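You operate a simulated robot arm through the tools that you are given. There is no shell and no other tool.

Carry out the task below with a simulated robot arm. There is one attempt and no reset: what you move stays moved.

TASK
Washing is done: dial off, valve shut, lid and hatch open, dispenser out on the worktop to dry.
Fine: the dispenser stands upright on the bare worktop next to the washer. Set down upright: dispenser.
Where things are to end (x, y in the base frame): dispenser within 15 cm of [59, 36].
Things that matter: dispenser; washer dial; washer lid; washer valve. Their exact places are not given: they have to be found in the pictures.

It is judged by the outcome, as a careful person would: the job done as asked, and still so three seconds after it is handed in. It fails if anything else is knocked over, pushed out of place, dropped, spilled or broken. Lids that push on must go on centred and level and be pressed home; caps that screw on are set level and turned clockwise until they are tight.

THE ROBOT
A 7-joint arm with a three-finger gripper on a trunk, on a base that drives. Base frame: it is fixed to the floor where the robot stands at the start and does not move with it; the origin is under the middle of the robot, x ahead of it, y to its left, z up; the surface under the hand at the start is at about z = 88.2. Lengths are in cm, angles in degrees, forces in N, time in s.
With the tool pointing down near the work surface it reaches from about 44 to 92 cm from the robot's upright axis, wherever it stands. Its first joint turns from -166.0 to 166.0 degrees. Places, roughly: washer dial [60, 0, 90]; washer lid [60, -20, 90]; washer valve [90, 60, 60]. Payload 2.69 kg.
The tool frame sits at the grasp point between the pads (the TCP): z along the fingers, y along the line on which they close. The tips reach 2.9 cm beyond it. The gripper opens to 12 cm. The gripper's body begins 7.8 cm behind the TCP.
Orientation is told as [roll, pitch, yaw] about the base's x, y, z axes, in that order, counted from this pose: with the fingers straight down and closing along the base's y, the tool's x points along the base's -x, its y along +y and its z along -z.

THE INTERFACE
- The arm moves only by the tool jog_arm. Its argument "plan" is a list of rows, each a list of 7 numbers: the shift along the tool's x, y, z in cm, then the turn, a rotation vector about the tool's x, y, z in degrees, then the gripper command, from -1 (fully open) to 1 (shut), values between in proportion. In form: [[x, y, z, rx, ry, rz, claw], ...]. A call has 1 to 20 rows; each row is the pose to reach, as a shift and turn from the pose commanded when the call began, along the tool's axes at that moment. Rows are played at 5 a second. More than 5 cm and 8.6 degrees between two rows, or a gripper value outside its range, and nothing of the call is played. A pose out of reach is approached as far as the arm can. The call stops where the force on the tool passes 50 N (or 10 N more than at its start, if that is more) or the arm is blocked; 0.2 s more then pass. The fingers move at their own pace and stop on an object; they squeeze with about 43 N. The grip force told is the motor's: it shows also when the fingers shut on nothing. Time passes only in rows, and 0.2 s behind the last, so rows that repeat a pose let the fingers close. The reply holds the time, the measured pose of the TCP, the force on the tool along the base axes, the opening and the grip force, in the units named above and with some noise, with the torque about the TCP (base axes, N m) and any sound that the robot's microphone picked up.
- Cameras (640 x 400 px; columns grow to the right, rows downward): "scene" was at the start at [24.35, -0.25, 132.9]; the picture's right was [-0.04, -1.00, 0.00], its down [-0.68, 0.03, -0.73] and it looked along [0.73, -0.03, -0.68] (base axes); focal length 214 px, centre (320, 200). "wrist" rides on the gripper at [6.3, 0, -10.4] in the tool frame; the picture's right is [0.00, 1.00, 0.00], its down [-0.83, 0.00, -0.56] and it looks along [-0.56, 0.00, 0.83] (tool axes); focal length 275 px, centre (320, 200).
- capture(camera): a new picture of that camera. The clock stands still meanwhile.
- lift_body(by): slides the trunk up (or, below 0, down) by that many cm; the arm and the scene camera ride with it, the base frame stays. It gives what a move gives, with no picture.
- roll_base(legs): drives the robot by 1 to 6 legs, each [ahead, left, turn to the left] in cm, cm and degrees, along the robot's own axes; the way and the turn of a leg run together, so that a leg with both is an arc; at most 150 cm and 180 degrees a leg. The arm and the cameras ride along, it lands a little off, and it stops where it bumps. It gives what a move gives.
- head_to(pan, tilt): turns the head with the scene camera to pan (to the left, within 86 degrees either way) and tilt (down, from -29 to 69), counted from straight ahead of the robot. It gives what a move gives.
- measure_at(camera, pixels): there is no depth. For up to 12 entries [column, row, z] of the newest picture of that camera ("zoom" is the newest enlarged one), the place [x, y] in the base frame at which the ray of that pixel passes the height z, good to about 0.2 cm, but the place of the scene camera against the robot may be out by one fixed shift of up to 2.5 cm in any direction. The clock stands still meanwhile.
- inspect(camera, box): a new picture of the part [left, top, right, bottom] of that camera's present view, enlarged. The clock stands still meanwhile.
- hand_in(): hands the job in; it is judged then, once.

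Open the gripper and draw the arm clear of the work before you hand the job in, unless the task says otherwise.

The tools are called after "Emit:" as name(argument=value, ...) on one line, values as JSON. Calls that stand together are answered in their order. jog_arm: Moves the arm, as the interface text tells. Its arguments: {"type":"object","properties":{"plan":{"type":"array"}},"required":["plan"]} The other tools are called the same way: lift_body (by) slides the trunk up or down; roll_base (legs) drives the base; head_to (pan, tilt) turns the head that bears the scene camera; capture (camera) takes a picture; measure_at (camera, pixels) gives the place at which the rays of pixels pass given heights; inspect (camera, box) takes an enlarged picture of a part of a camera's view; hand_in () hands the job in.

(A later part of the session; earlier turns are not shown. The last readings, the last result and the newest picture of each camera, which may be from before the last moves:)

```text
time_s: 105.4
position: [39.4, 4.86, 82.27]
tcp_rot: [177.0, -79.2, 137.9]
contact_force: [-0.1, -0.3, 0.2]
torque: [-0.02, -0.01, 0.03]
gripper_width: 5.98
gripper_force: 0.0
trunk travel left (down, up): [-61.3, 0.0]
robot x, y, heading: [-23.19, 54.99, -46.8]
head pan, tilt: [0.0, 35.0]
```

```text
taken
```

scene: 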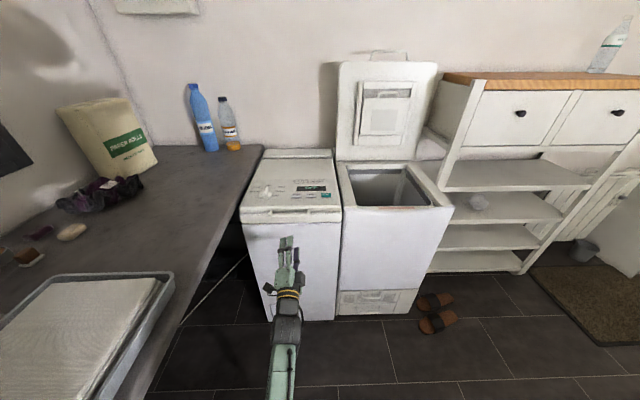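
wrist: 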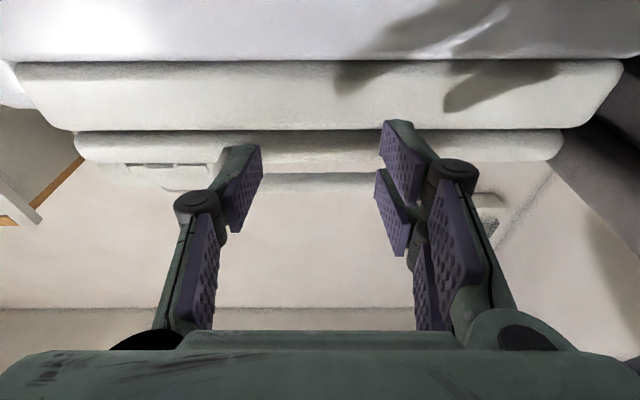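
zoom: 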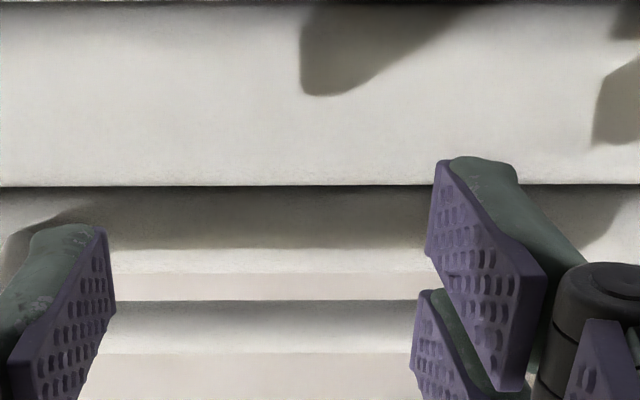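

Triangulation: bar centre at m≈29.3, z≈86.6, lid bottom edge at m≈33.5, z≈85.0. I slide the fingertips under the bar and begin lifting gently.

Emit:
jog_arm(plan=[[0.1, 0, 2, 0, 0, 0, 0], [0.1, 0, 4, 0, 0, 0, 0], [0.2, 0, 5.8, 0, 0, 0, 0], [-0.8, 0, 6, 0, 0, 0, 0], [-1.8, 0, 6.2, 0, 0, 0, 0], [-2.8, 0, 6.4, 0, 0, 0, 0], [-3.8, 0, 6.6, 0, 0, 0, 0]])

Emit:
capture(camera="wrist")

Emit:
capture(camera="scene")

```text
time_s: 107.0
position: [43.41, 0.72, 87.1]
tcp_rot: [176.9, -79.1, 138.1]
contact_force: [0.1, -0.2, -0.2]
torque: [0.0, -0.03, -0.03]
gripper_width: 6.0
gripper_force: 0.1
trunk travel left (down, up): [-61.3, 0.0]
robot x, y, heading: [-22.89, 55.38, -46.6]
head pan, tilt: [0.0, 35.0]
```

```text
taken
```

wrist: 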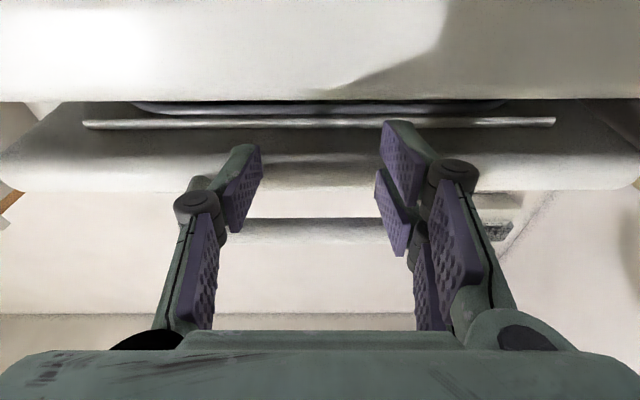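

```text
taken
```

scene: 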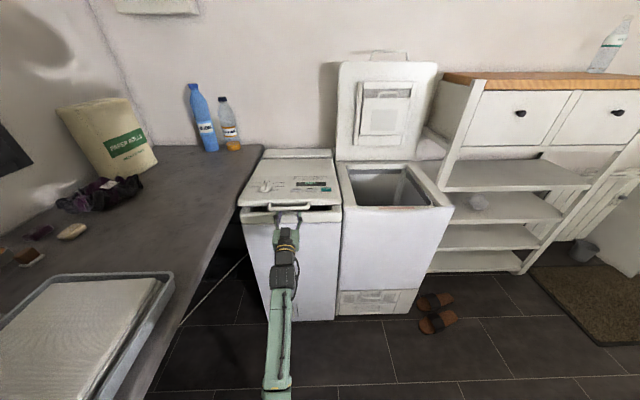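

A gap has opened under the lid with almost no load. I continue lifting 6 cm.

Emit:
jog_arm(plan=[[-1.5, 0, 0.4, 0, 0, 0, 0], [-3, 0, 0.8, 0, 0, 0, 0], [-4.5, 0, 1.2, 0, 0, 0, 0], [-6, 0, 1.6, 0, 0, 0, 0]])

Emit:
capture(camera="wrist")

Emit:
inspect(camera="scene", box=[210, 130, 370, 260])

```text
time_s: 108.0
position: [43.68, 0.35, 93.38]
tcp_rot: [177.1, -79.2, 137.7]
contact_force: [-0.5, -0.2, -1.4]
torque: [-0.01, 0.03, -0.02]
gripper_width: 5.99
gripper_force: 0.0
trunk travel left (down, up): [-61.3, 0.0]
robot x, y, heading: [-23.44, 55.28, -46.8]
head pan, tilt: [0.0, 35.0]
```

```text
taken
```

wrist: 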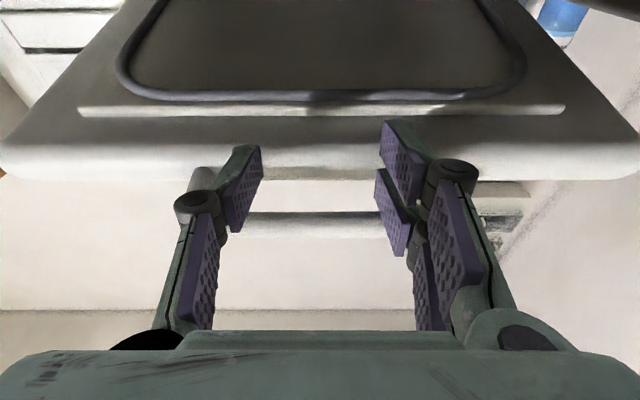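

```text
3.08 times, centred on (290, 195) of scene
```

zoom: 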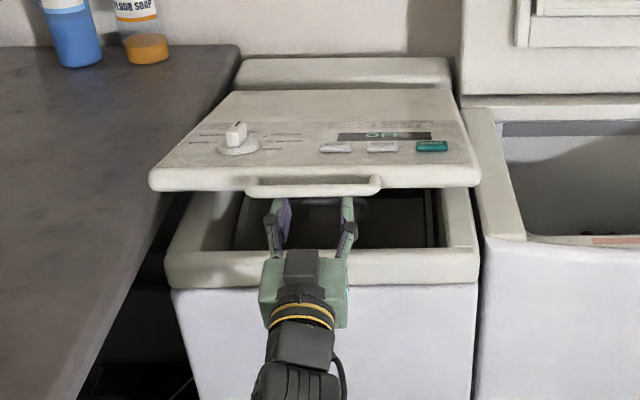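

The lid lifts easily and nothing hangs from its underside. I keep raising, following the arc.

Emit:
jog_arm(plan=[[-2, 0, 0.7, 0, 0, 0, 0], [-4, 0, 1.4, 0, 0, 0, 0], [-6, 0, 2.3, 0, 0, 0, 0], [-8, 0, 3.2, 0, 0, 0, 0], [-10, 0, 4.2, 0, 0, 0, 0], [-12, 0, 5.3, 0, 0, 0, 0]])

Emit:
capture(camera="wrist")

Emit:
inspect(camera="scene", box=[210, 130, 370, 260])

```text
time_s: 109.4
position: [45.66, -1.75, 106.08]
tcp_rot: [176.8, -79.2, 138.2]
contact_force: [1.8, -1.3, -3.2]
torque: [-0.01, 0.15, -0.11]
gripper_width: 5.97
gripper_force: 0.0
trunk travel left (down, up): [-61.3, 0.0]
robot x, y, heading: [-23.35, 55.38, -46.6]
head pan, tilt: [0.0, 35.0]
```

```text
taken
```

wrist: 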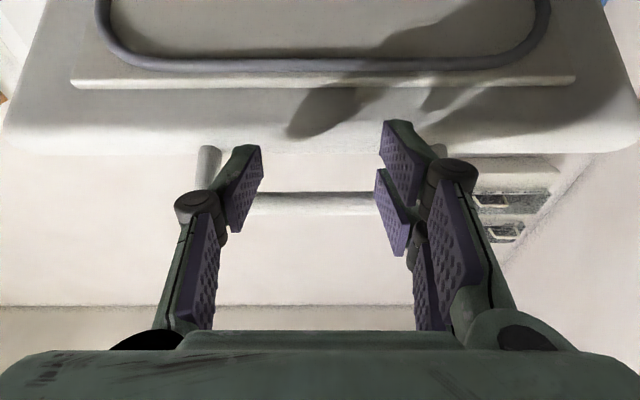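

```text
3.08 times, centred on (290, 195) of scene
```

zoom: 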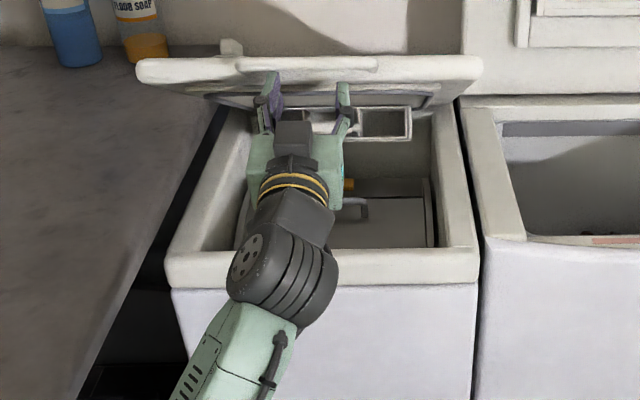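

The open gap reveals the tub: a tray with compartments at the rear (dispenser) and a drum hatch with a handle. Load on the fingers is only ~3 N, so I test whether the lid stays by itself by dropping the hand 2 cm.

Emit:
jog_arm(plan=[[1, 0, -0.2, 0, 0, 0, 0], [2, 0, -0.4, 0, 0, 0, 0], [2, 0, -0.4, 0, 0, 0, 0]])

Emit:
capture(camera="wrist")

```text
time_s: 110.2
position: [45.7, -1.71, 103.97]
tcp_rot: [176.7, -79.3, 138.2]
contact_force: [-0.4, -0.2, 0.0]
torque: [-0.01, -0.01, 0.02]
gripper_width: 6.01
gripper_force: 0.2
trunk travel left (down, up): [-61.3, 0.0]
robot x, y, heading: [-23.59, 55.07, -46.8]
head pan, tilt: [0.0, 35.0]
```

```text
taken
```

wrist: 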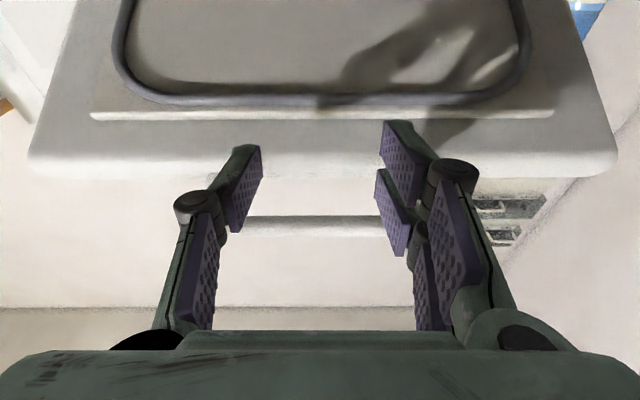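

The lid stays by itself (friction hinge, zero load). I drop another 4 cm, drive 12 cm closer, then push it up from beneath.

Emit:
jog_arm(plan=[[2, 0, -0.4, 0, 0, 0, 0], [4, 0, -0.8, 0, 0, 0, 0]])

Emit:
roll_base(legs=[[12, 0, 0]])

Emit:
capture(camera="wrist")

Emit:
capture(camera="scene")

```text
time_s: 110.8
position: [45.72, -1.69, 99.98]
tcp_rot: [177.0, -79.3, 137.8]
contact_force: [-0.3, 0.5, -0.1]
torque: [0.01, 0.03, 0.02]
gripper_width: 5.98
gripper_force: 0.0
trunk travel left (down, up): [-61.3, 0.0]
robot x, y, heading: [-23.0, 55.52, -46.8]
head pan, tilt: [0.0, 35.0]
```

```text
time_s: 112.0
position: [53.98, -10.4, 99.77]
tcp_rot: [176.9, -79.3, 138.0]
contact_force: [0.6, 0.0, 0.5]
torque: [-0.03, 0.0, -0.02]
gripper_width: 6.01
gripper_force: 0.0
trunk travel left (down, up): [-61.3, 0.0]
robot x, y, heading: [-14.76, 46.36, -46.4]
head pan, tilt: [0.0, 35.0]
```

```text
taken
```

wrist: 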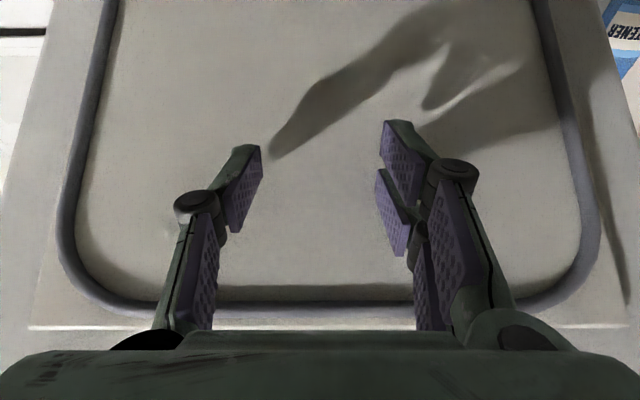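

```text
taken
```

scene: 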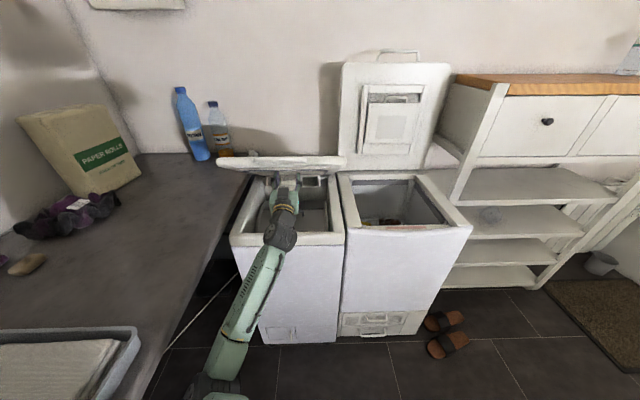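

The hand is under the lid without contact. I push it up and forward along an arc.

Emit:
jog_arm(plan=[[-1.3, 0, 1.3, 0, 0, 0, 0], [-2.6, 0, 2.5, 0, 0, 0, 0], [-4, 0, 4, 0, 0, 0, 0], [-5.5, 0, 5.6, 0, 0, 0, 0], [-6.8, 0, 6.6, 0, 0, 0, 0], [-8.2, 0, 7.7, 0, 0, 0, 0], [-10.4, 0, 9.1, 0, 0, 0, 0]])

Emit:
capture(camera="wrist")

Emit:
capture(camera="scene")

```text
time_s: 113.7
position: [59.0, -15.18, 112.41]
tcp_rot: [176.0, -79.0, 139.1]
contact_force: [-0.2, 0.3, -0.1]
torque: [0.02, 0.04, 0.01]
gripper_width: 5.98
gripper_force: 0.0
trunk travel left (down, up): [-61.3, 0.0]
robot x, y, heading: [-14.76, 46.22, -46.5]
head pan, tilt: [0.0, 35.0]
```

```text
taken
```

wrist: 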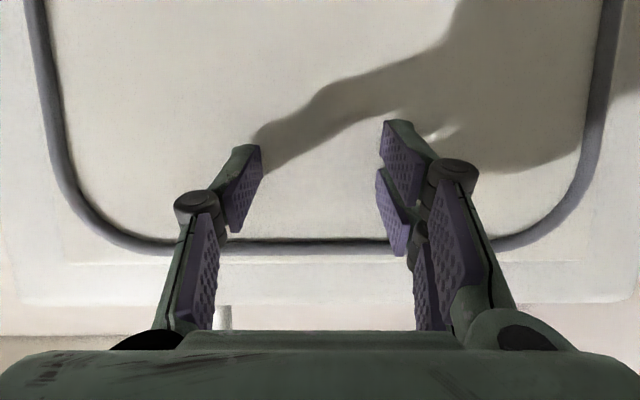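

```text
taken
```

scene: 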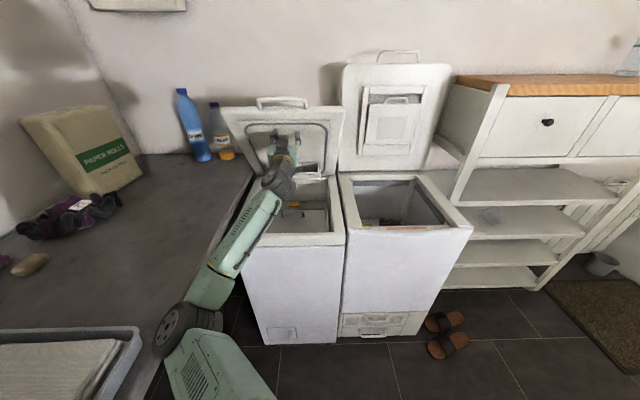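

The lid is at ~65° with no load. I push it further forward with the arm.

Emit:
jog_arm(plan=[[-0.3, 0, 2, 0, 0, 0, 0], [-0.6, 0, 4, 0, 0, 0, 0], [-0.8, 0, 6, 0, 0, 0, 0], [-1, 0, 8, 0, 0, 0, 0], [-1, 0, 10, 0, 0, 0, 0], [-1, 0, 12, 0, 0, 0, 0]])

Emit:
capture(camera="scene")

```text
time_s: 115.0
position: [67.19, -23.71, 114.99]
tcp_rot: [176.8, -79.3, 138.1]
contact_force: [-2.6, 0.8, -0.1]
torque: [-0.01, -0.04, 0.12]
gripper_width: 6.01
gripper_force: 0.7
trunk travel left (down, up): [-61.3, 0.0]
robot x, y, heading: [-14.75, 46.31, -46.7]
head pan, tilt: [0.0, 35.0]
```

```text
taken
```

scene: 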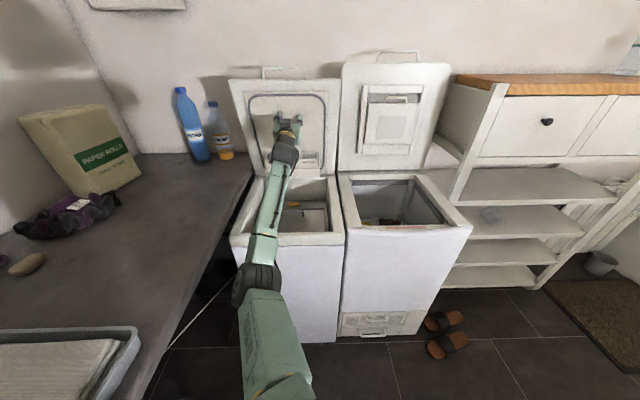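

Lid is now about 80°. I continue forward until past vertical, watching for the stop.

Emit:
jog_arm(plan=[[0.3, 0, 2, 0, 0, 0, 0], [0.6, 0, 4, 0, 0, 0, 0], [0.8, 0, 6, 0, 0, 0, 0], [1, 0, 8, 0, 0, 0, 0], [1.2, 0, 10, 0, 0, 0, 0], [1.4, 0, 12, 0, 0, 0, 0]])

Emit:
capture(camera="scene")

Emit:
capture(camera="wrist")

```text
time_s: 116.5
position: [68.31, -25.83, 112.13]
tcp_rot: [176.9, -79.2, 138.2]
contact_force: [-1.7, 1.1, -0.2]
torque: [-0.03, -0.08, 0.1]
gripper_width: 6.06
gripper_force: 0.5
out of reach, approached as far as the arm can: row 1, 2, 3, 4, 5, 6
trunk travel left (down, up): [-61.3, 0.0]
robot x, y, heading: [-15.01, 46.37, -46.7]
head pan, tilt: [0.0, 35.0]
```

```text
taken
```

scene: 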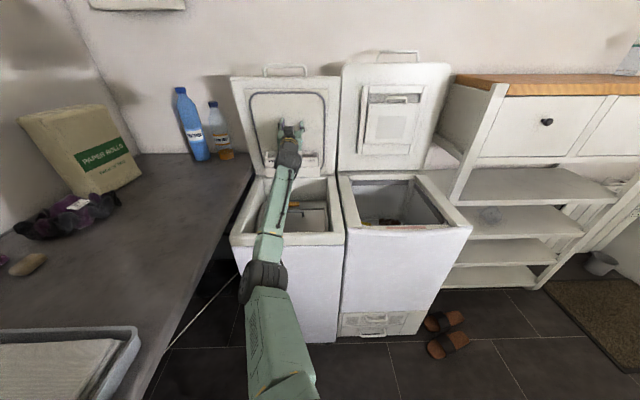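

```text
taken
```

wrist: 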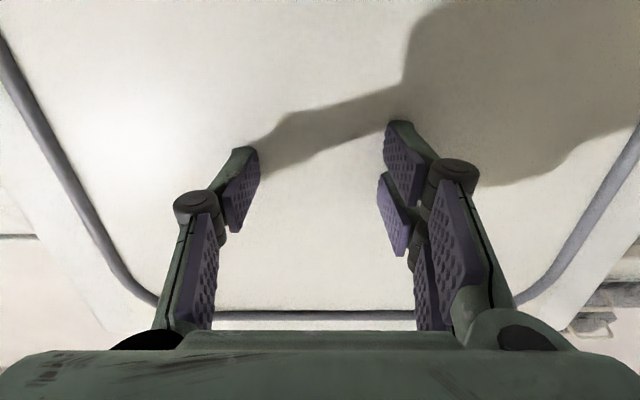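

Arm is at full reach; I drive the base ahead 10 cm to push the lid on.

Emit:
roll_base(legs=[[10, 0, 0]])

Emit:
capture(camera="scene")

```text
time_s: 117.6
position: [74.43, -30.35, 112.21]
tcp_rot: [178.3, -79.1, 137.4]
contact_force: [-10.3, 23.2, -2.8]
torque: [0.48, 0.17, 0.52]
gripper_width: 2.41
gripper_force: 6.2
trunk travel left (down, up): [-61.3, 0.0]
robot x, y, heading: [-9.36, 40.79, -46.2]
head pan, tilt: [0.0, 35.0]
stopped in leg 1: the force on the tool passed its limit at 317 N (the readings are from after the stop); the commanded pose is now the measured one
```

```text
taken
```

scene: 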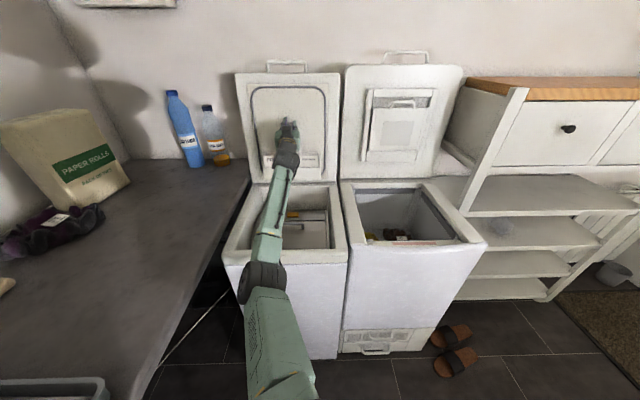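

The lid hit its end stop (slightly past vertical). I back off gently and check the lid stays.

Emit:
roll_base(legs=[[-6, 0, 0]])

Emit:
jog_arm(plan=[[0, 0, -3, 0, 0, 0, 0], [0, 0, -6, 0, 0, 0, 0], [0, 0, -9, 0, 0, 0, 0], [0, 0, -12, 0, 0, 0, 0]])

Emit:
capture(camera="scene")

Emit:
inspect(camera="scene", box=[210, 50, 370, 270])

```text
time_s: 118.5
position: [69.75, -26.82, 112.26]
tcp_rot: [177.7, -79.1, 137.5]
contact_force: [-0.7, 0.0, 0.7]
torque: [0.03, 0.03, 0.04]
gripper_width: 5.99
gripper_force: 0.0
trunk travel left (down, up): [-61.3, 0.0]
robot x, y, heading: [-14.19, 45.26, -46.8]
head pan, tilt: [0.0, 35.0]
```

```text
time_s: 119.5
position: [61.47, -18.53, 109.76]
tcp_rot: [178.0, -79.1, 137.3]
contact_force: [-1.1, 0.0, 0.1]
torque: [0.02, -0.02, 0.01]
gripper_width: 5.99
gripper_force: 0.1
trunk travel left (down, up): [-61.3, 0.0]
robot x, y, heading: [-13.85, 45.1, -46.4]
head pan, tilt: [0.0, 35.0]
```

```text
taken
```

scene: 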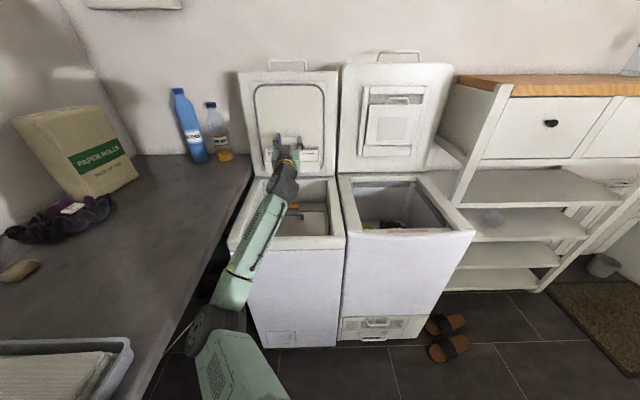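

```text
1.82 times, centred on (290, 160) of scene
```

zoom: 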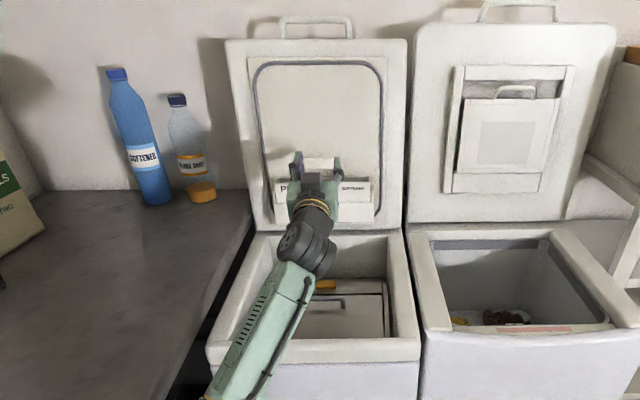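

The lid stays upright. A white box labelled "PRE… SOFTENER" (the dispenser) sits on the lid's lower inner side, and in the tub is the drum hatch. I retract to see both clearly.

Emit:
jog_arm(plan=[[0, 3, -3, 0, 0, 0, 0], [0, 6, -6, 0, 0, 0, 0], [0, 8, -9, 0, 0, 0, 0], [0, 10, -13, 0, 0, 0, 0], [0, 12, -17, 0, 0, 0, 0]])

Emit:
inspect(camera="scene", box=[220, 120, 360, 260])

Emit:
capture(camera="scene")

Emit:
capture(camera="wrist")

```text
time_s: 120.9
position: [51.03, -8.29, 104.99]
tcp_rot: [-170.7, -79.6, 117.1]
contact_force: [-0.5, -0.3, 0.0]
torque: [0.04, 0.03, 0.09]
gripper_width: 6.02
gripper_force: 0.2
trunk travel left (down, up): [-61.3, 0.0]
robot x, y, heading: [-13.84, 44.89, -53.3]
head pan, tilt: [0.0, 35.0]
stopped in row 5: the arm was blocked; the commanded pose is now the measured one
```

```text
2.86 times, centred on (290, 190) of scene
```

zoom: 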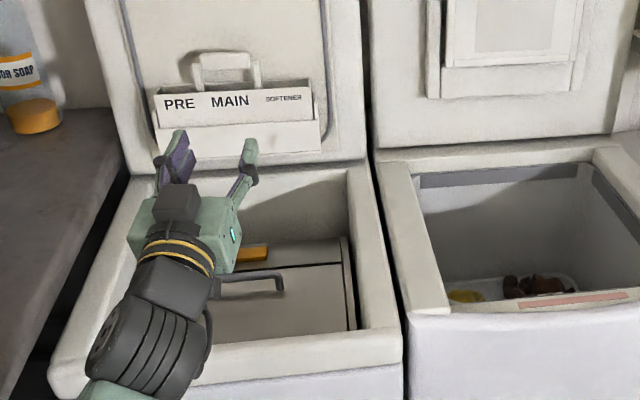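

```text
taken
```

scene: 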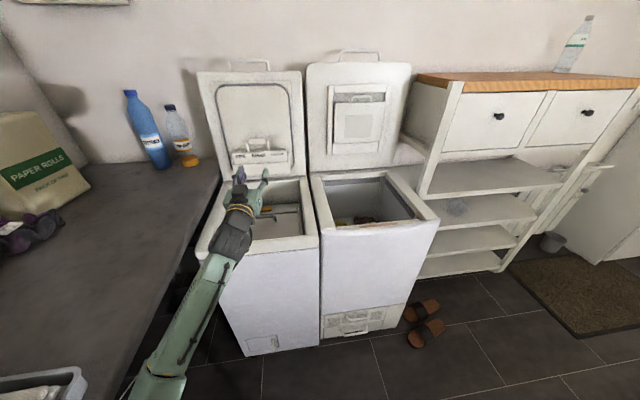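

```text
taken
```

wrist: 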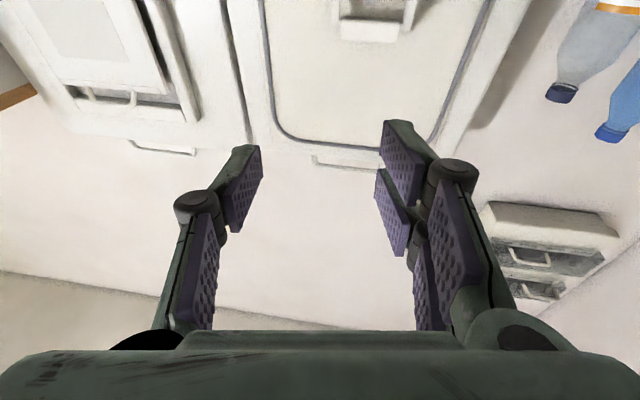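

The elbow seems to have touched the worktop edge and swung the base to -53°. I move the base right away from the worktop and straighten up.

Emit:
roll_base(legs=[[-5, -8, 0], [0, 0, 6.5]])

Emit:
capture(camera="scene")

Emit:
inspect(camera="scene", box=[230, 120, 370, 260])

```text
time_s: 122.8
position: [47.72, -0.61, 105.65]
tcp_rot: [-173.7, -79.5, 127.4]
contact_force: [0.3, 0.1, 0.0]
torque: [-0.01, 0.01, -0.01]
gripper_width: 5.99
gripper_force: 0.2
trunk travel left (down, up): [-61.3, 0.0]
robot x, y, heading: [-23.4, 44.03, -46.6]
head pan, tilt: [0.0, 35.0]
```

```text
taken
```

scene: 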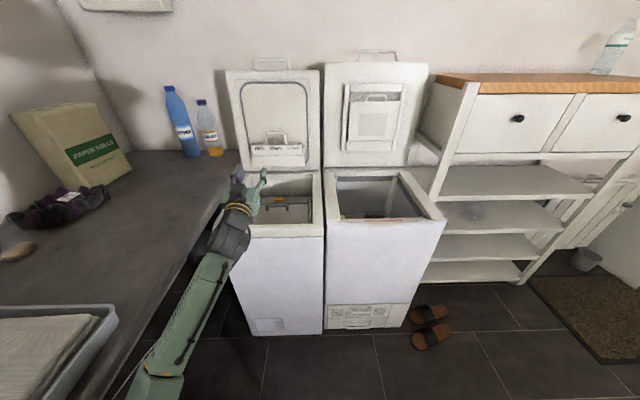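

```text
2.86 times, centred on (300, 190) of scene
```

zoom: 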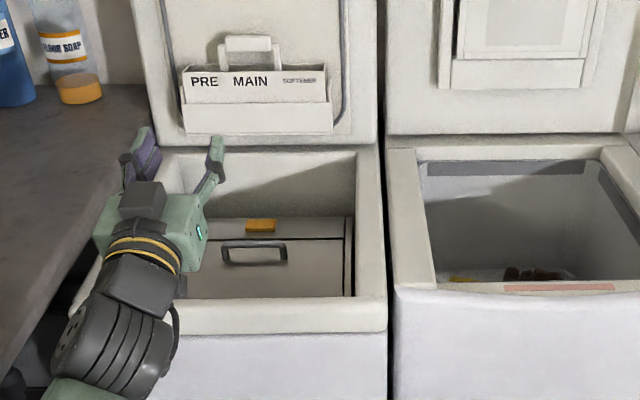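

The drum hatch shows a handle bar and an orange latch behind it. For a closer look I turn the hand to point down while pulling it back a bit.

Emit:
jog_arm(plan=[[0, 0, -2, 0, 8, 0, 0], [0, 0, -4, 0, 16, 0, 0], [0, 0, -6, 0, 24, 0, 0], [0, 0, -8, 0, 32, 0, 0], [0, 0, -10, 0, 40, 0, 0], [0, 0, -12, 0, 48, 0, 0], [0, 0, -14, 0, 56, 0, 0], [0, 0, -15, 0, 64, 0, 0], [0, 0, -15, 0, 72, 0, 0], [0, 0, -15, 0, 79, 0, 0]])

Emit:
capture(camera="scene")

Emit:
capture(camera="wrist")

```text
time_s: 125.0
position: [37.92, 10.63, 95.12]
tcp_rot: [-1.7, -22.3, -45.8]
contact_force: [0.2, 0.2, -0.2]
torque: [-0.04, 0.01, -0.01]
gripper_width: 6.0
gripper_force: 0.1
out of reach, approached as far as the arm can: row 9, 10
trunk travel left (down, up): [-61.3, 0.0]
robot x, y, heading: [-23.32, 43.94, -46.5]
head pan, tilt: [0.0, 35.0]
```

```text
taken
```

scene: 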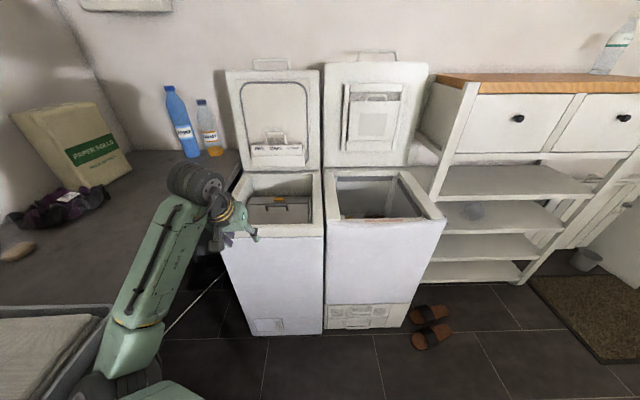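

```text
taken
```

wrist: 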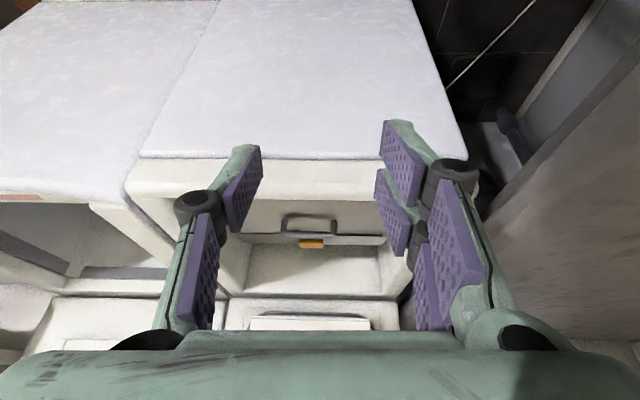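

Now I drive 20 cm closer so the hand is above the tub, then view with the wrist camera.

Emit:
roll_base(legs=[[20, 0, 0]])

Emit:
jog_arm(plan=[[0, 0, -2, 0, 5, 0, 0], [0, 0, -4, 0, 10, 0, 0], [0, 0, -6, 0, 15, 0, 0], [0, 0, -8, 0, 20, 0, 0]])

Emit:
capture(camera="wrist")

Emit:
capture(camera="scene")

```text
time_s: 126.6
position: [51.61, -3.97, 95.09]
tcp_rot: [-1.7, -22.3, -45.8]
contact_force: [-0.2, -0.8, -0.1]
torque: [0.02, 0.03, -0.03]
gripper_width: 5.99
gripper_force: 0.0
trunk travel left (down, up): [-61.3, 0.0]
robot x, y, heading: [-9.69, 29.48, -46.2]
head pan, tilt: [0.0, 35.0]
```

```text
time_s: 127.4
position: [50.94, -2.21, 87.6]
tcp_rot: [-1.3, -10.2, -46.0]
contact_force: [0.2, 5.9, 8.8]
torque: [0.47, -0.1, 0.06]
gripper_width: 6.68
gripper_force: 3.2
out of reach, approached as far as the arm can: row 1, 2, 3, 4
trunk travel left (down, up): [-61.3, 0.0]
robot x, y, heading: [-9.53, 29.37, -46.5]
head pan, tilt: [0.0, 35.0]
stopped in row 4: the force on the tool passed its limit at 77 N (the readings are from after the stop); the commanded pose is now the measured one
```

```text
taken
```

wrist: 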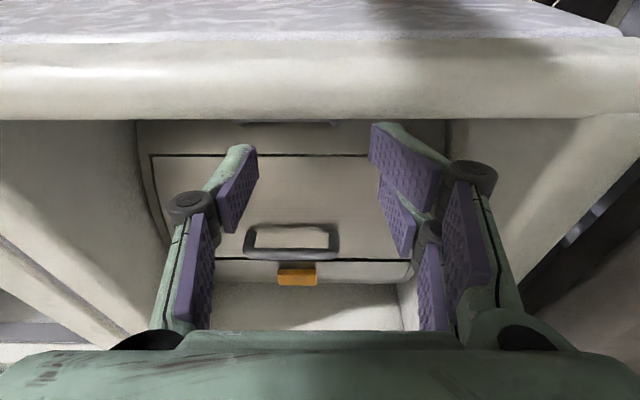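

```text
taken
```

scene: 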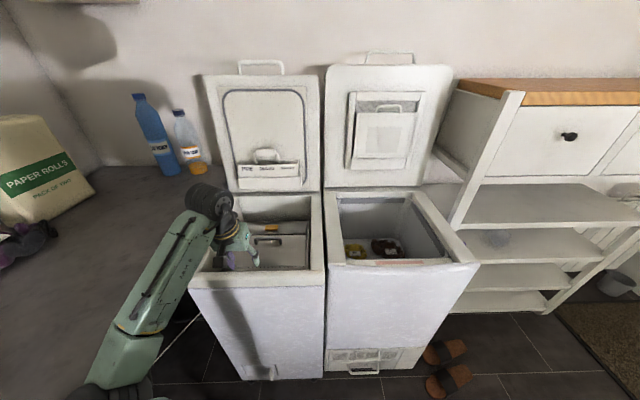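

The fingertips pressed onto the front collar (77 N spike). I lift the hand and move it inward.

Emit:
jog_arm(plan=[[0, 0, -2, 0, 0, 0, 0], [-1, 0, -4, 0, 0, 0, 0], [-3, 0, -6, 0, 0, 0, 0], [-5, 0, -8, 0, 0, 0, 0], [-7, 0, -8, 0, 0, 0, 0]])

Emit:
capture(camera="wrist")

Emit:
capture(camera="scene")

```text
time_s: 128.6
position: [53.72, -4.73, 88.11]
tcp_rot: [-1.7, -10.8, -46.1]
contact_force: [0.0, 0.5, 0.0]
torque: [0.02, 0.04, -0.01]
gripper_width: 6.01
gripper_force: 0.0
out of reach, approached as far as the arm can: row 1, 2, 3, 4, 5
trunk travel left (down, up): [-61.3, 0.0]
robot x, y, heading: [-9.74, 29.69, -46.6]
head pan, tilt: [0.0, 35.0]
```

```text
taken
```

wrist: 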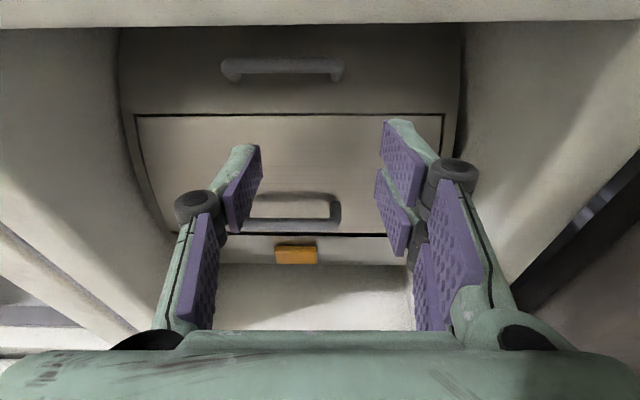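

```text
taken
```

scene: 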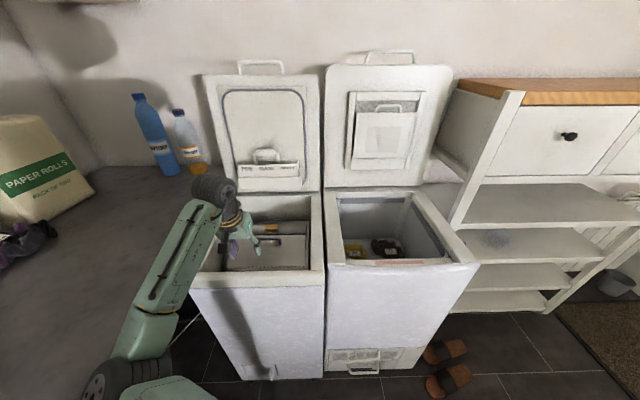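

I see the drum: a hatch panel outlined in black, its grey handle at the rear edge, an orange latch just behind, and a light bar in front. I zoom in.

Emit:
inspect(camera="wrist", box=[200, 170, 400, 280])

Emit:
inspect(camera="scene", box=[220, 200, 330, 290])

Emit:
inspect(camera="wrist", box=[180, 20, 420, 160])

```text
3.20 times, centred on (300, 225) of wrist
```

zoom: 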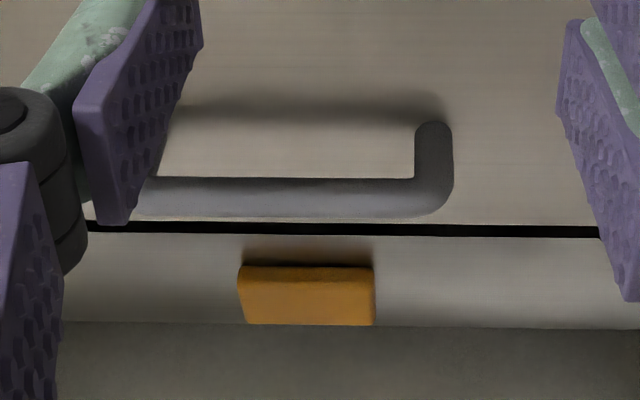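

```text
4.44 times, centred on (275, 245) of scene
```

zoom: 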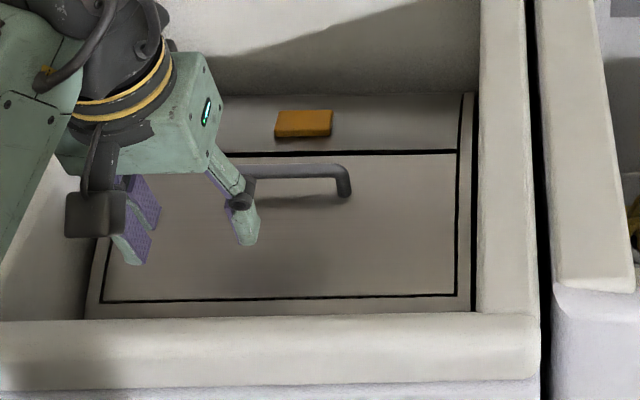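

```text
2.67 times, centred on (300, 90) of wrist
```

zoom: 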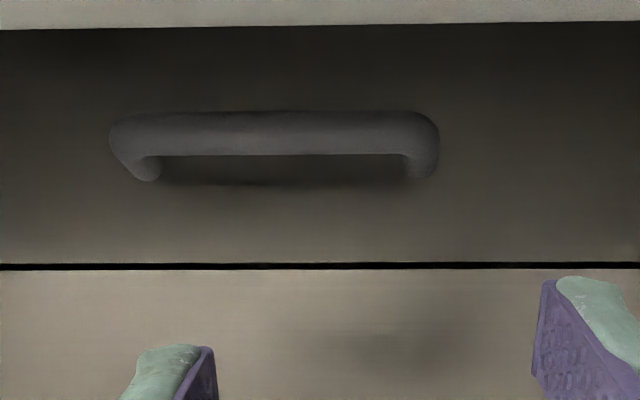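

I measure the latch and handle in both cameras at candidate heights.

Emit:
measure_at(camera="scene", pixels=[[271.2, 228, 82], [271.2, 228, 79], [271.2, 228, 76], [264, 239, 82], [264, 239, 79], [264, 239, 76], [221, 267, 76], [305, 266, 76], [305, 233, 76]])

Emit:
measure_at(camera="wrist", pixels=[[297, 255, 82], [297, 255, 79], [297, 255, 76], [295, 221, 82], [295, 221, 79], [295, 221, 76], [137, 116, 76], [445, 115, 76], [290, 235, 76]])

```text
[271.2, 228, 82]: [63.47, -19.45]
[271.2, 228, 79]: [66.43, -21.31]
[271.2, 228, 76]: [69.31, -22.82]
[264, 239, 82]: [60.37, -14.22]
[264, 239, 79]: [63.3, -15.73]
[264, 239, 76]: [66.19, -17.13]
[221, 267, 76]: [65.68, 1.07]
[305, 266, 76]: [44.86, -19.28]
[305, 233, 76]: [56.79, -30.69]
```

```text
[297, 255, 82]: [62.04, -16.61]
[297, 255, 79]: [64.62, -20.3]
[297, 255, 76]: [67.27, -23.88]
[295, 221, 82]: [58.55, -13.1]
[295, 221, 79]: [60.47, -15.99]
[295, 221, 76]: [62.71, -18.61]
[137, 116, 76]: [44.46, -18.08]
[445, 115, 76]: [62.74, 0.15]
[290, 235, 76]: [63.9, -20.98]
```

Latch ≈ (l 32, m 60, z 78.7), handle bar ≈ m 53.5, z 79.5. I drive 10 cm closer so both are within comfortable reach.

Emit:
roll_base(legs=[[10, 0, 0]])

Emit:
capture(camera="wrist")

Emit:
capture(camera="scene")

```text
time_s: 129.8
position: [60.48, -11.92, 87.93]
tcp_rot: [-1.8, -10.9, -46.2]
contact_force: [-0.4, -0.4, 0.0]
torque: [0.01, 0.01, -0.01]
gripper_width: 6.01
gripper_force: 0.0
trunk travel left (down, up): [-61.3, 0.0]
robot x, y, heading: [-2.72, 22.64, -46.5]
head pan, tilt: [0.0, 35.0]
```

```text
taken
```

wrist: 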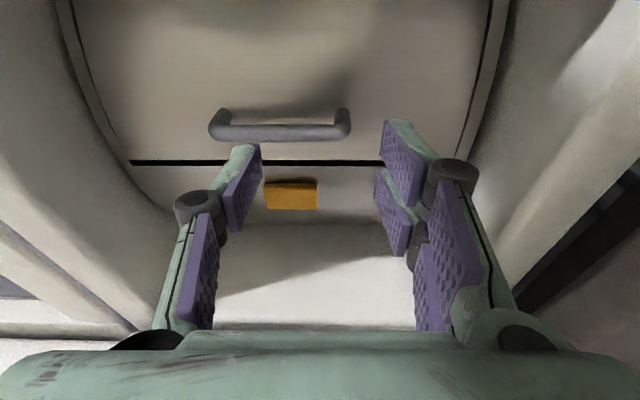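

```text
taken
```

scene: 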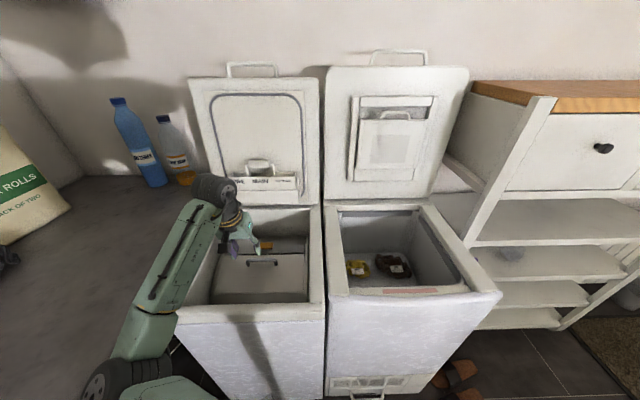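

Now precisely: latch top (l 32.2, m 60.7, z 78.1); handle bar (l 32.2, m 53.0, z 79.6). I close the fingers and go above the latch.

Emit:
jog_arm(plan=[[-3, -1, 0.6, 0, 0, 0, 0.5], [-6, -2, 1.2, 0, 0, 0, 1], [-9.2, -2.8, 1.8, 0, 0, 0, 1], [-8.8, -2.8, 3.8, 0, 0, 0, 1], [-8.5, -2.8, 5.5, 0, 0, 0, 1], [-8.5, -2.8, 5.5, 0, 0, 0, 1]])

Emit:
capture(camera="wrist")

Emit:
inspect(camera="scene", box=[180, 140, 330, 310])

```text
time_s: 131.2
position: [64.81, -20.87, 84.44]
tcp_rot: [-1.7, -10.8, -46.1]
contact_force: [0.0, -0.1, 0.6]
torque: [0.02, 0.0, -0.03]
gripper_width: 0.0
gripper_force: 28.6
trunk travel left (down, up): [-61.3, 0.0]
robot x, y, heading: [-2.71, 22.59, -46.6]
head pan, tilt: [0.0, 35.0]
```

```text
taken
```

wrist: 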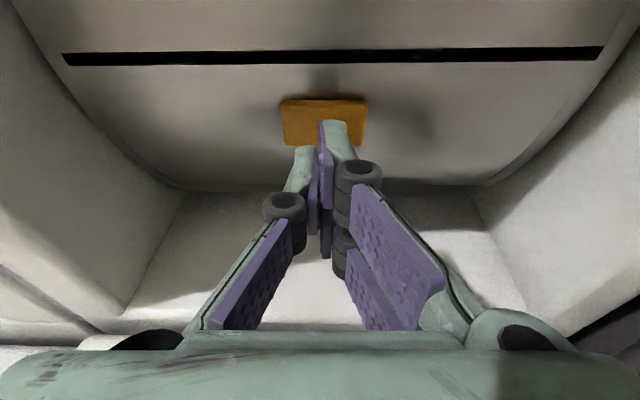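

```text
2.35 times, centred on (255, 225) of scene
```

zoom: 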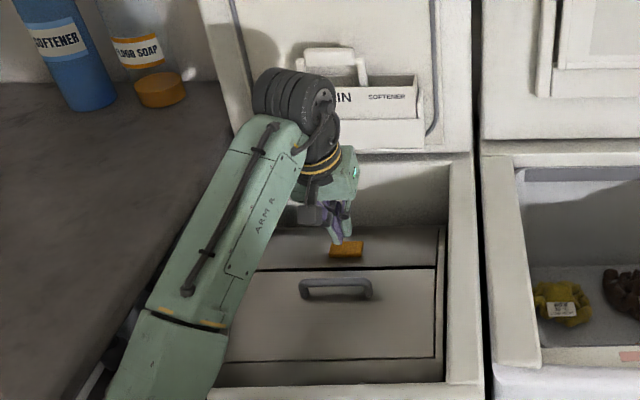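

Fingertips are ~3.5 cm above the orange latch, in line. I press straight down gently.

Emit:
jog_arm(plan=[[0.4, 0, 2, 0, 0, 0, 1], [0.6, 0, 3, 0, 0, 0, 1], [0.66, 0, 3.4, 0, 0, 0, 1], [0.72, 0, 3.8, 0, 0, 0, 1], [0.78, 0, 4.1, 0, 0, 0, 1]])

Emit:
capture(camera="wrist")

```text
time_s: 132.4
position: [64.61, -20.67, 80.83]
tcp_rot: [-1.6, -11.3, -46.2]
contact_force: [-0.5, -3.5, 31.0]
torque: [0.2, 0.15, 0.05]
gripper_width: 0.0
gripper_force: 28.9
trunk travel left (down, up): [-61.3, 0.0]
robot x, y, heading: [-2.97, 22.18, -46.6]
head pan, tilt: [0.0, 35.0]
heard: click
```

```text
taken
```

wrist: 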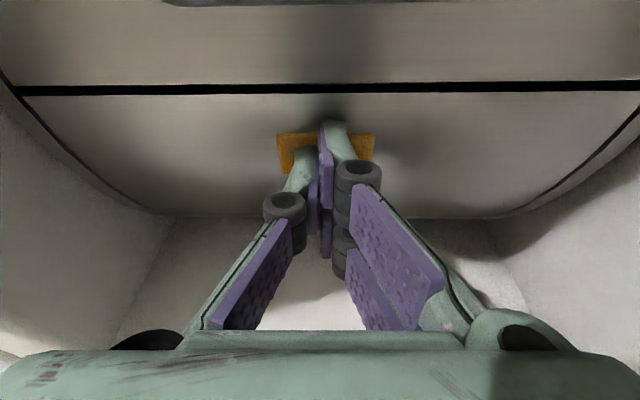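

A click — the latch released. I lift off and view the hatch.

Emit:
jog_arm(plan=[[0, 0, -2, 0, 0, 0, 1], [0.5, 0, -4, 0, 0, 0, 0.5], [1.5, 0, -5.5, 0, 0, 0, 0], [3, 0, -6, 0, 0, 0, 0]])

Emit:
capture(camera="wrist")

Emit:
inspect(camera="scene", box=[180, 140, 330, 310])

```text
time_s: 133.4
position: [62.04, -17.46, 85.58]
tcp_rot: [-1.7, -10.7, -46.1]
contact_force: [-0.2, 0.7, -0.4]
torque: [0.03, 0.0, 0.0]
gripper_width: 5.48
gripper_force: 0.0
trunk travel left (down, up): [-61.3, 0.0]
robot x, y, heading: [-3.15, 22.37, -46.5]
head pan, tilt: [0.0, 35.0]
```

```text
taken
```

wrist: 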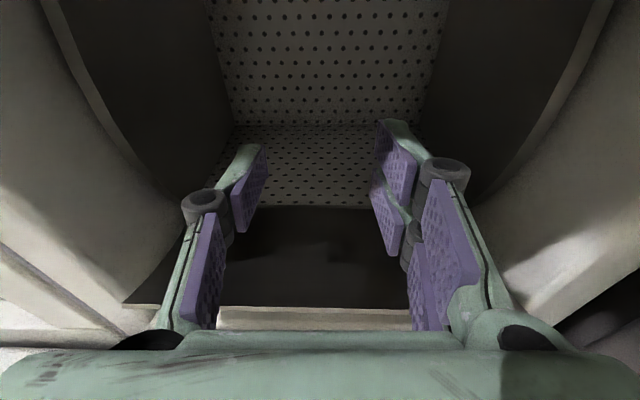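

```text
2.35 times, centred on (255, 225) of scene
```

zoom: 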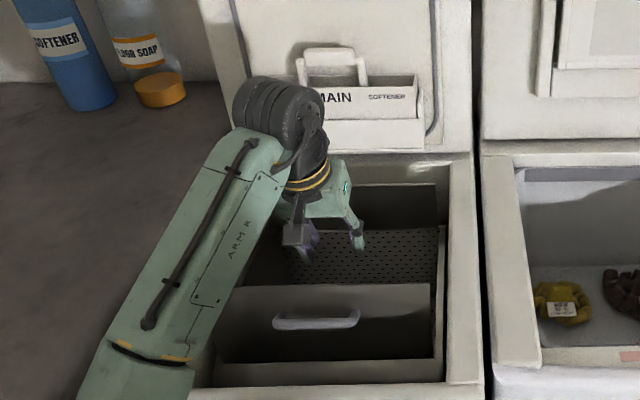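

The hatch sprang open: the drum interior is visible and the flap stands open at the front. Next the dispenser in its pocket on the lid; I raise the hand and tilt it toward the lid for a close look.

Emit:
jog_arm(plan=[[0.5, 0, -2.6, 0, -6, 0, 0], [1, 0, -5.3, 0, -12, 0, 0], [1.45, 0, -8.4, 0, -20, 0, 0], [1.9, 0, -11.5, 0, -28, 0, 0], [2.3, 0, -14.7, 0, -36, 0, 0], [2.7, 0, -17.8, 0, -44, 0, 0], [3.3, 0, -20, 0, -52, 0, 0], [4.1, 0, -21.1, 0, -60, 0, 0]])

Emit:
capture(camera="wrist")

Emit:
capture(camera="scene")

```text
time_s: 135.2
position: [56.81, -11.43, 105.45]
tcp_rot: [-5.1, -70.9, -41.5]
contact_force: [0.2, -0.3, -0.7]
torque: [0.01, 0.0, 0.03]
gripper_width: 5.99
gripper_force: 0.1
trunk travel left (down, up): [-61.3, 0.0]
robot x, y, heading: [-3.11, 22.82, -46.5]
head pan, tilt: [0.0, 35.0]
```

```text
taken
```

wrist: 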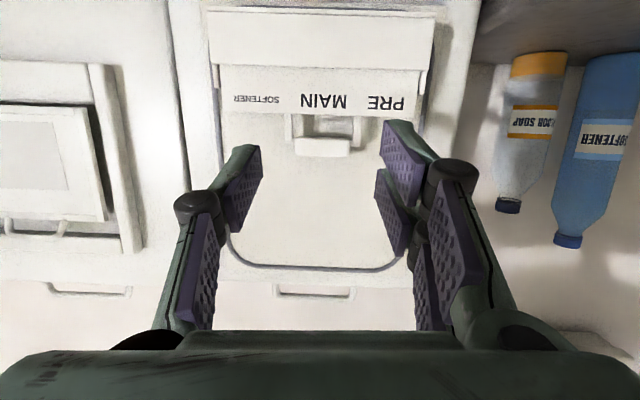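

```text
taken
```

scene: 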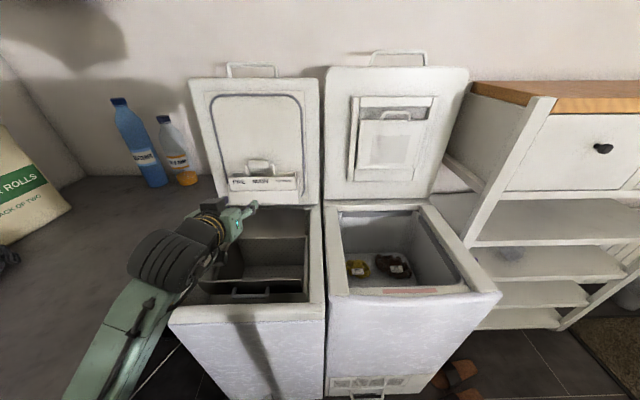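

Good view of the dispenser in the wrist camera. I zoom in on it and on the drum.

Emit:
inspect(camera="wrist", box=[190, 0, 450, 170])

Emit:
inspect(camera="scene", box=[160, 190, 340, 330])

Emit:
inspect(camera="scene", box=[200, 130, 330, 220])

```text
2.35 times, centred on (320, 85) of wrist
```

zoom: 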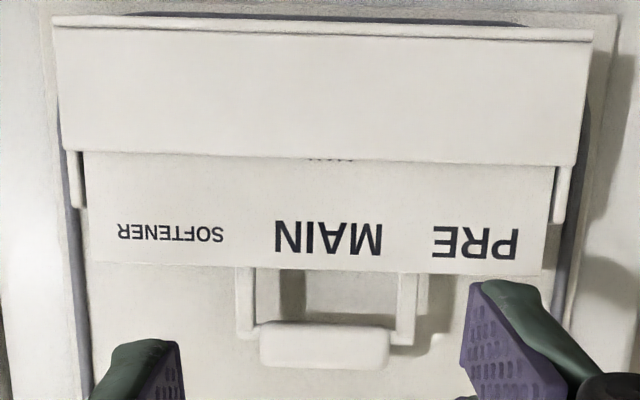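

```text
2.86 times, centred on (250, 260) of scene
```

zoom: 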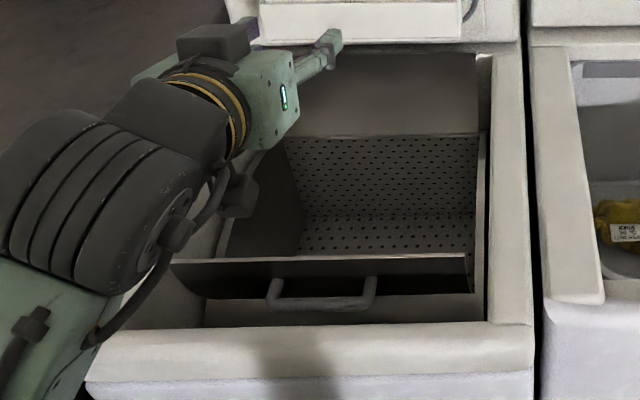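

```text
4.44 times, centred on (265, 175) of scene
```

zoom: 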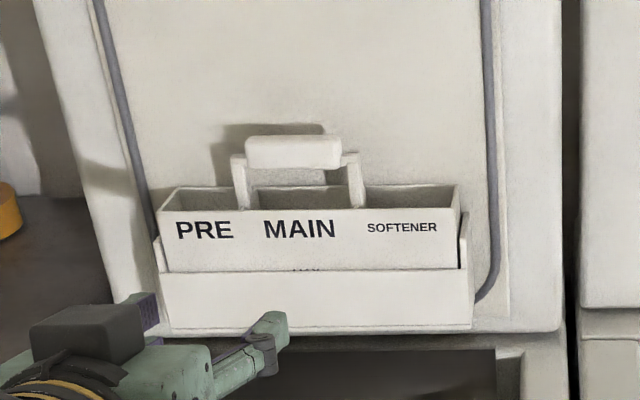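

The dispenser (three bays, ~23 cm wide) sits in a pocket with a handle arch (posts ~9 cm apart). I measure handle depth with the scene camera too.

Emit:
measure_at(camera="scene", pixels=[[259, 164.2, 105], [259, 164.2, 106.5], [247, 177, 101], [247, 177, 102.5], [300, 175, 101], [265, 191, 97], [228, 175, 101], [267, 204, 92], [264, 98, 115]])

Emit:
measure_at(camera="wrist", pixels=[[322, 157, 106.5], [322, 140, 105], [322, 68, 97], [322, 68, 96], [322, 10.6, 92], [220, 113, 101.4]])

```text
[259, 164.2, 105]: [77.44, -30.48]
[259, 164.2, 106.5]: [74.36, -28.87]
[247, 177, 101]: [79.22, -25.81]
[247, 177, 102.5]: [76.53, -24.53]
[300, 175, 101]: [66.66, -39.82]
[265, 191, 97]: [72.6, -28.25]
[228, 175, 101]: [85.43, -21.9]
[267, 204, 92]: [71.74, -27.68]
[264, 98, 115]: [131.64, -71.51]
```

```text
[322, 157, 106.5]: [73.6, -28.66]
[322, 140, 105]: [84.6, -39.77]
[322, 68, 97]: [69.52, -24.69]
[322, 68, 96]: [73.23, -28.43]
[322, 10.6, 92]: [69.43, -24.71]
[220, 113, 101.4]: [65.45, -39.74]
```

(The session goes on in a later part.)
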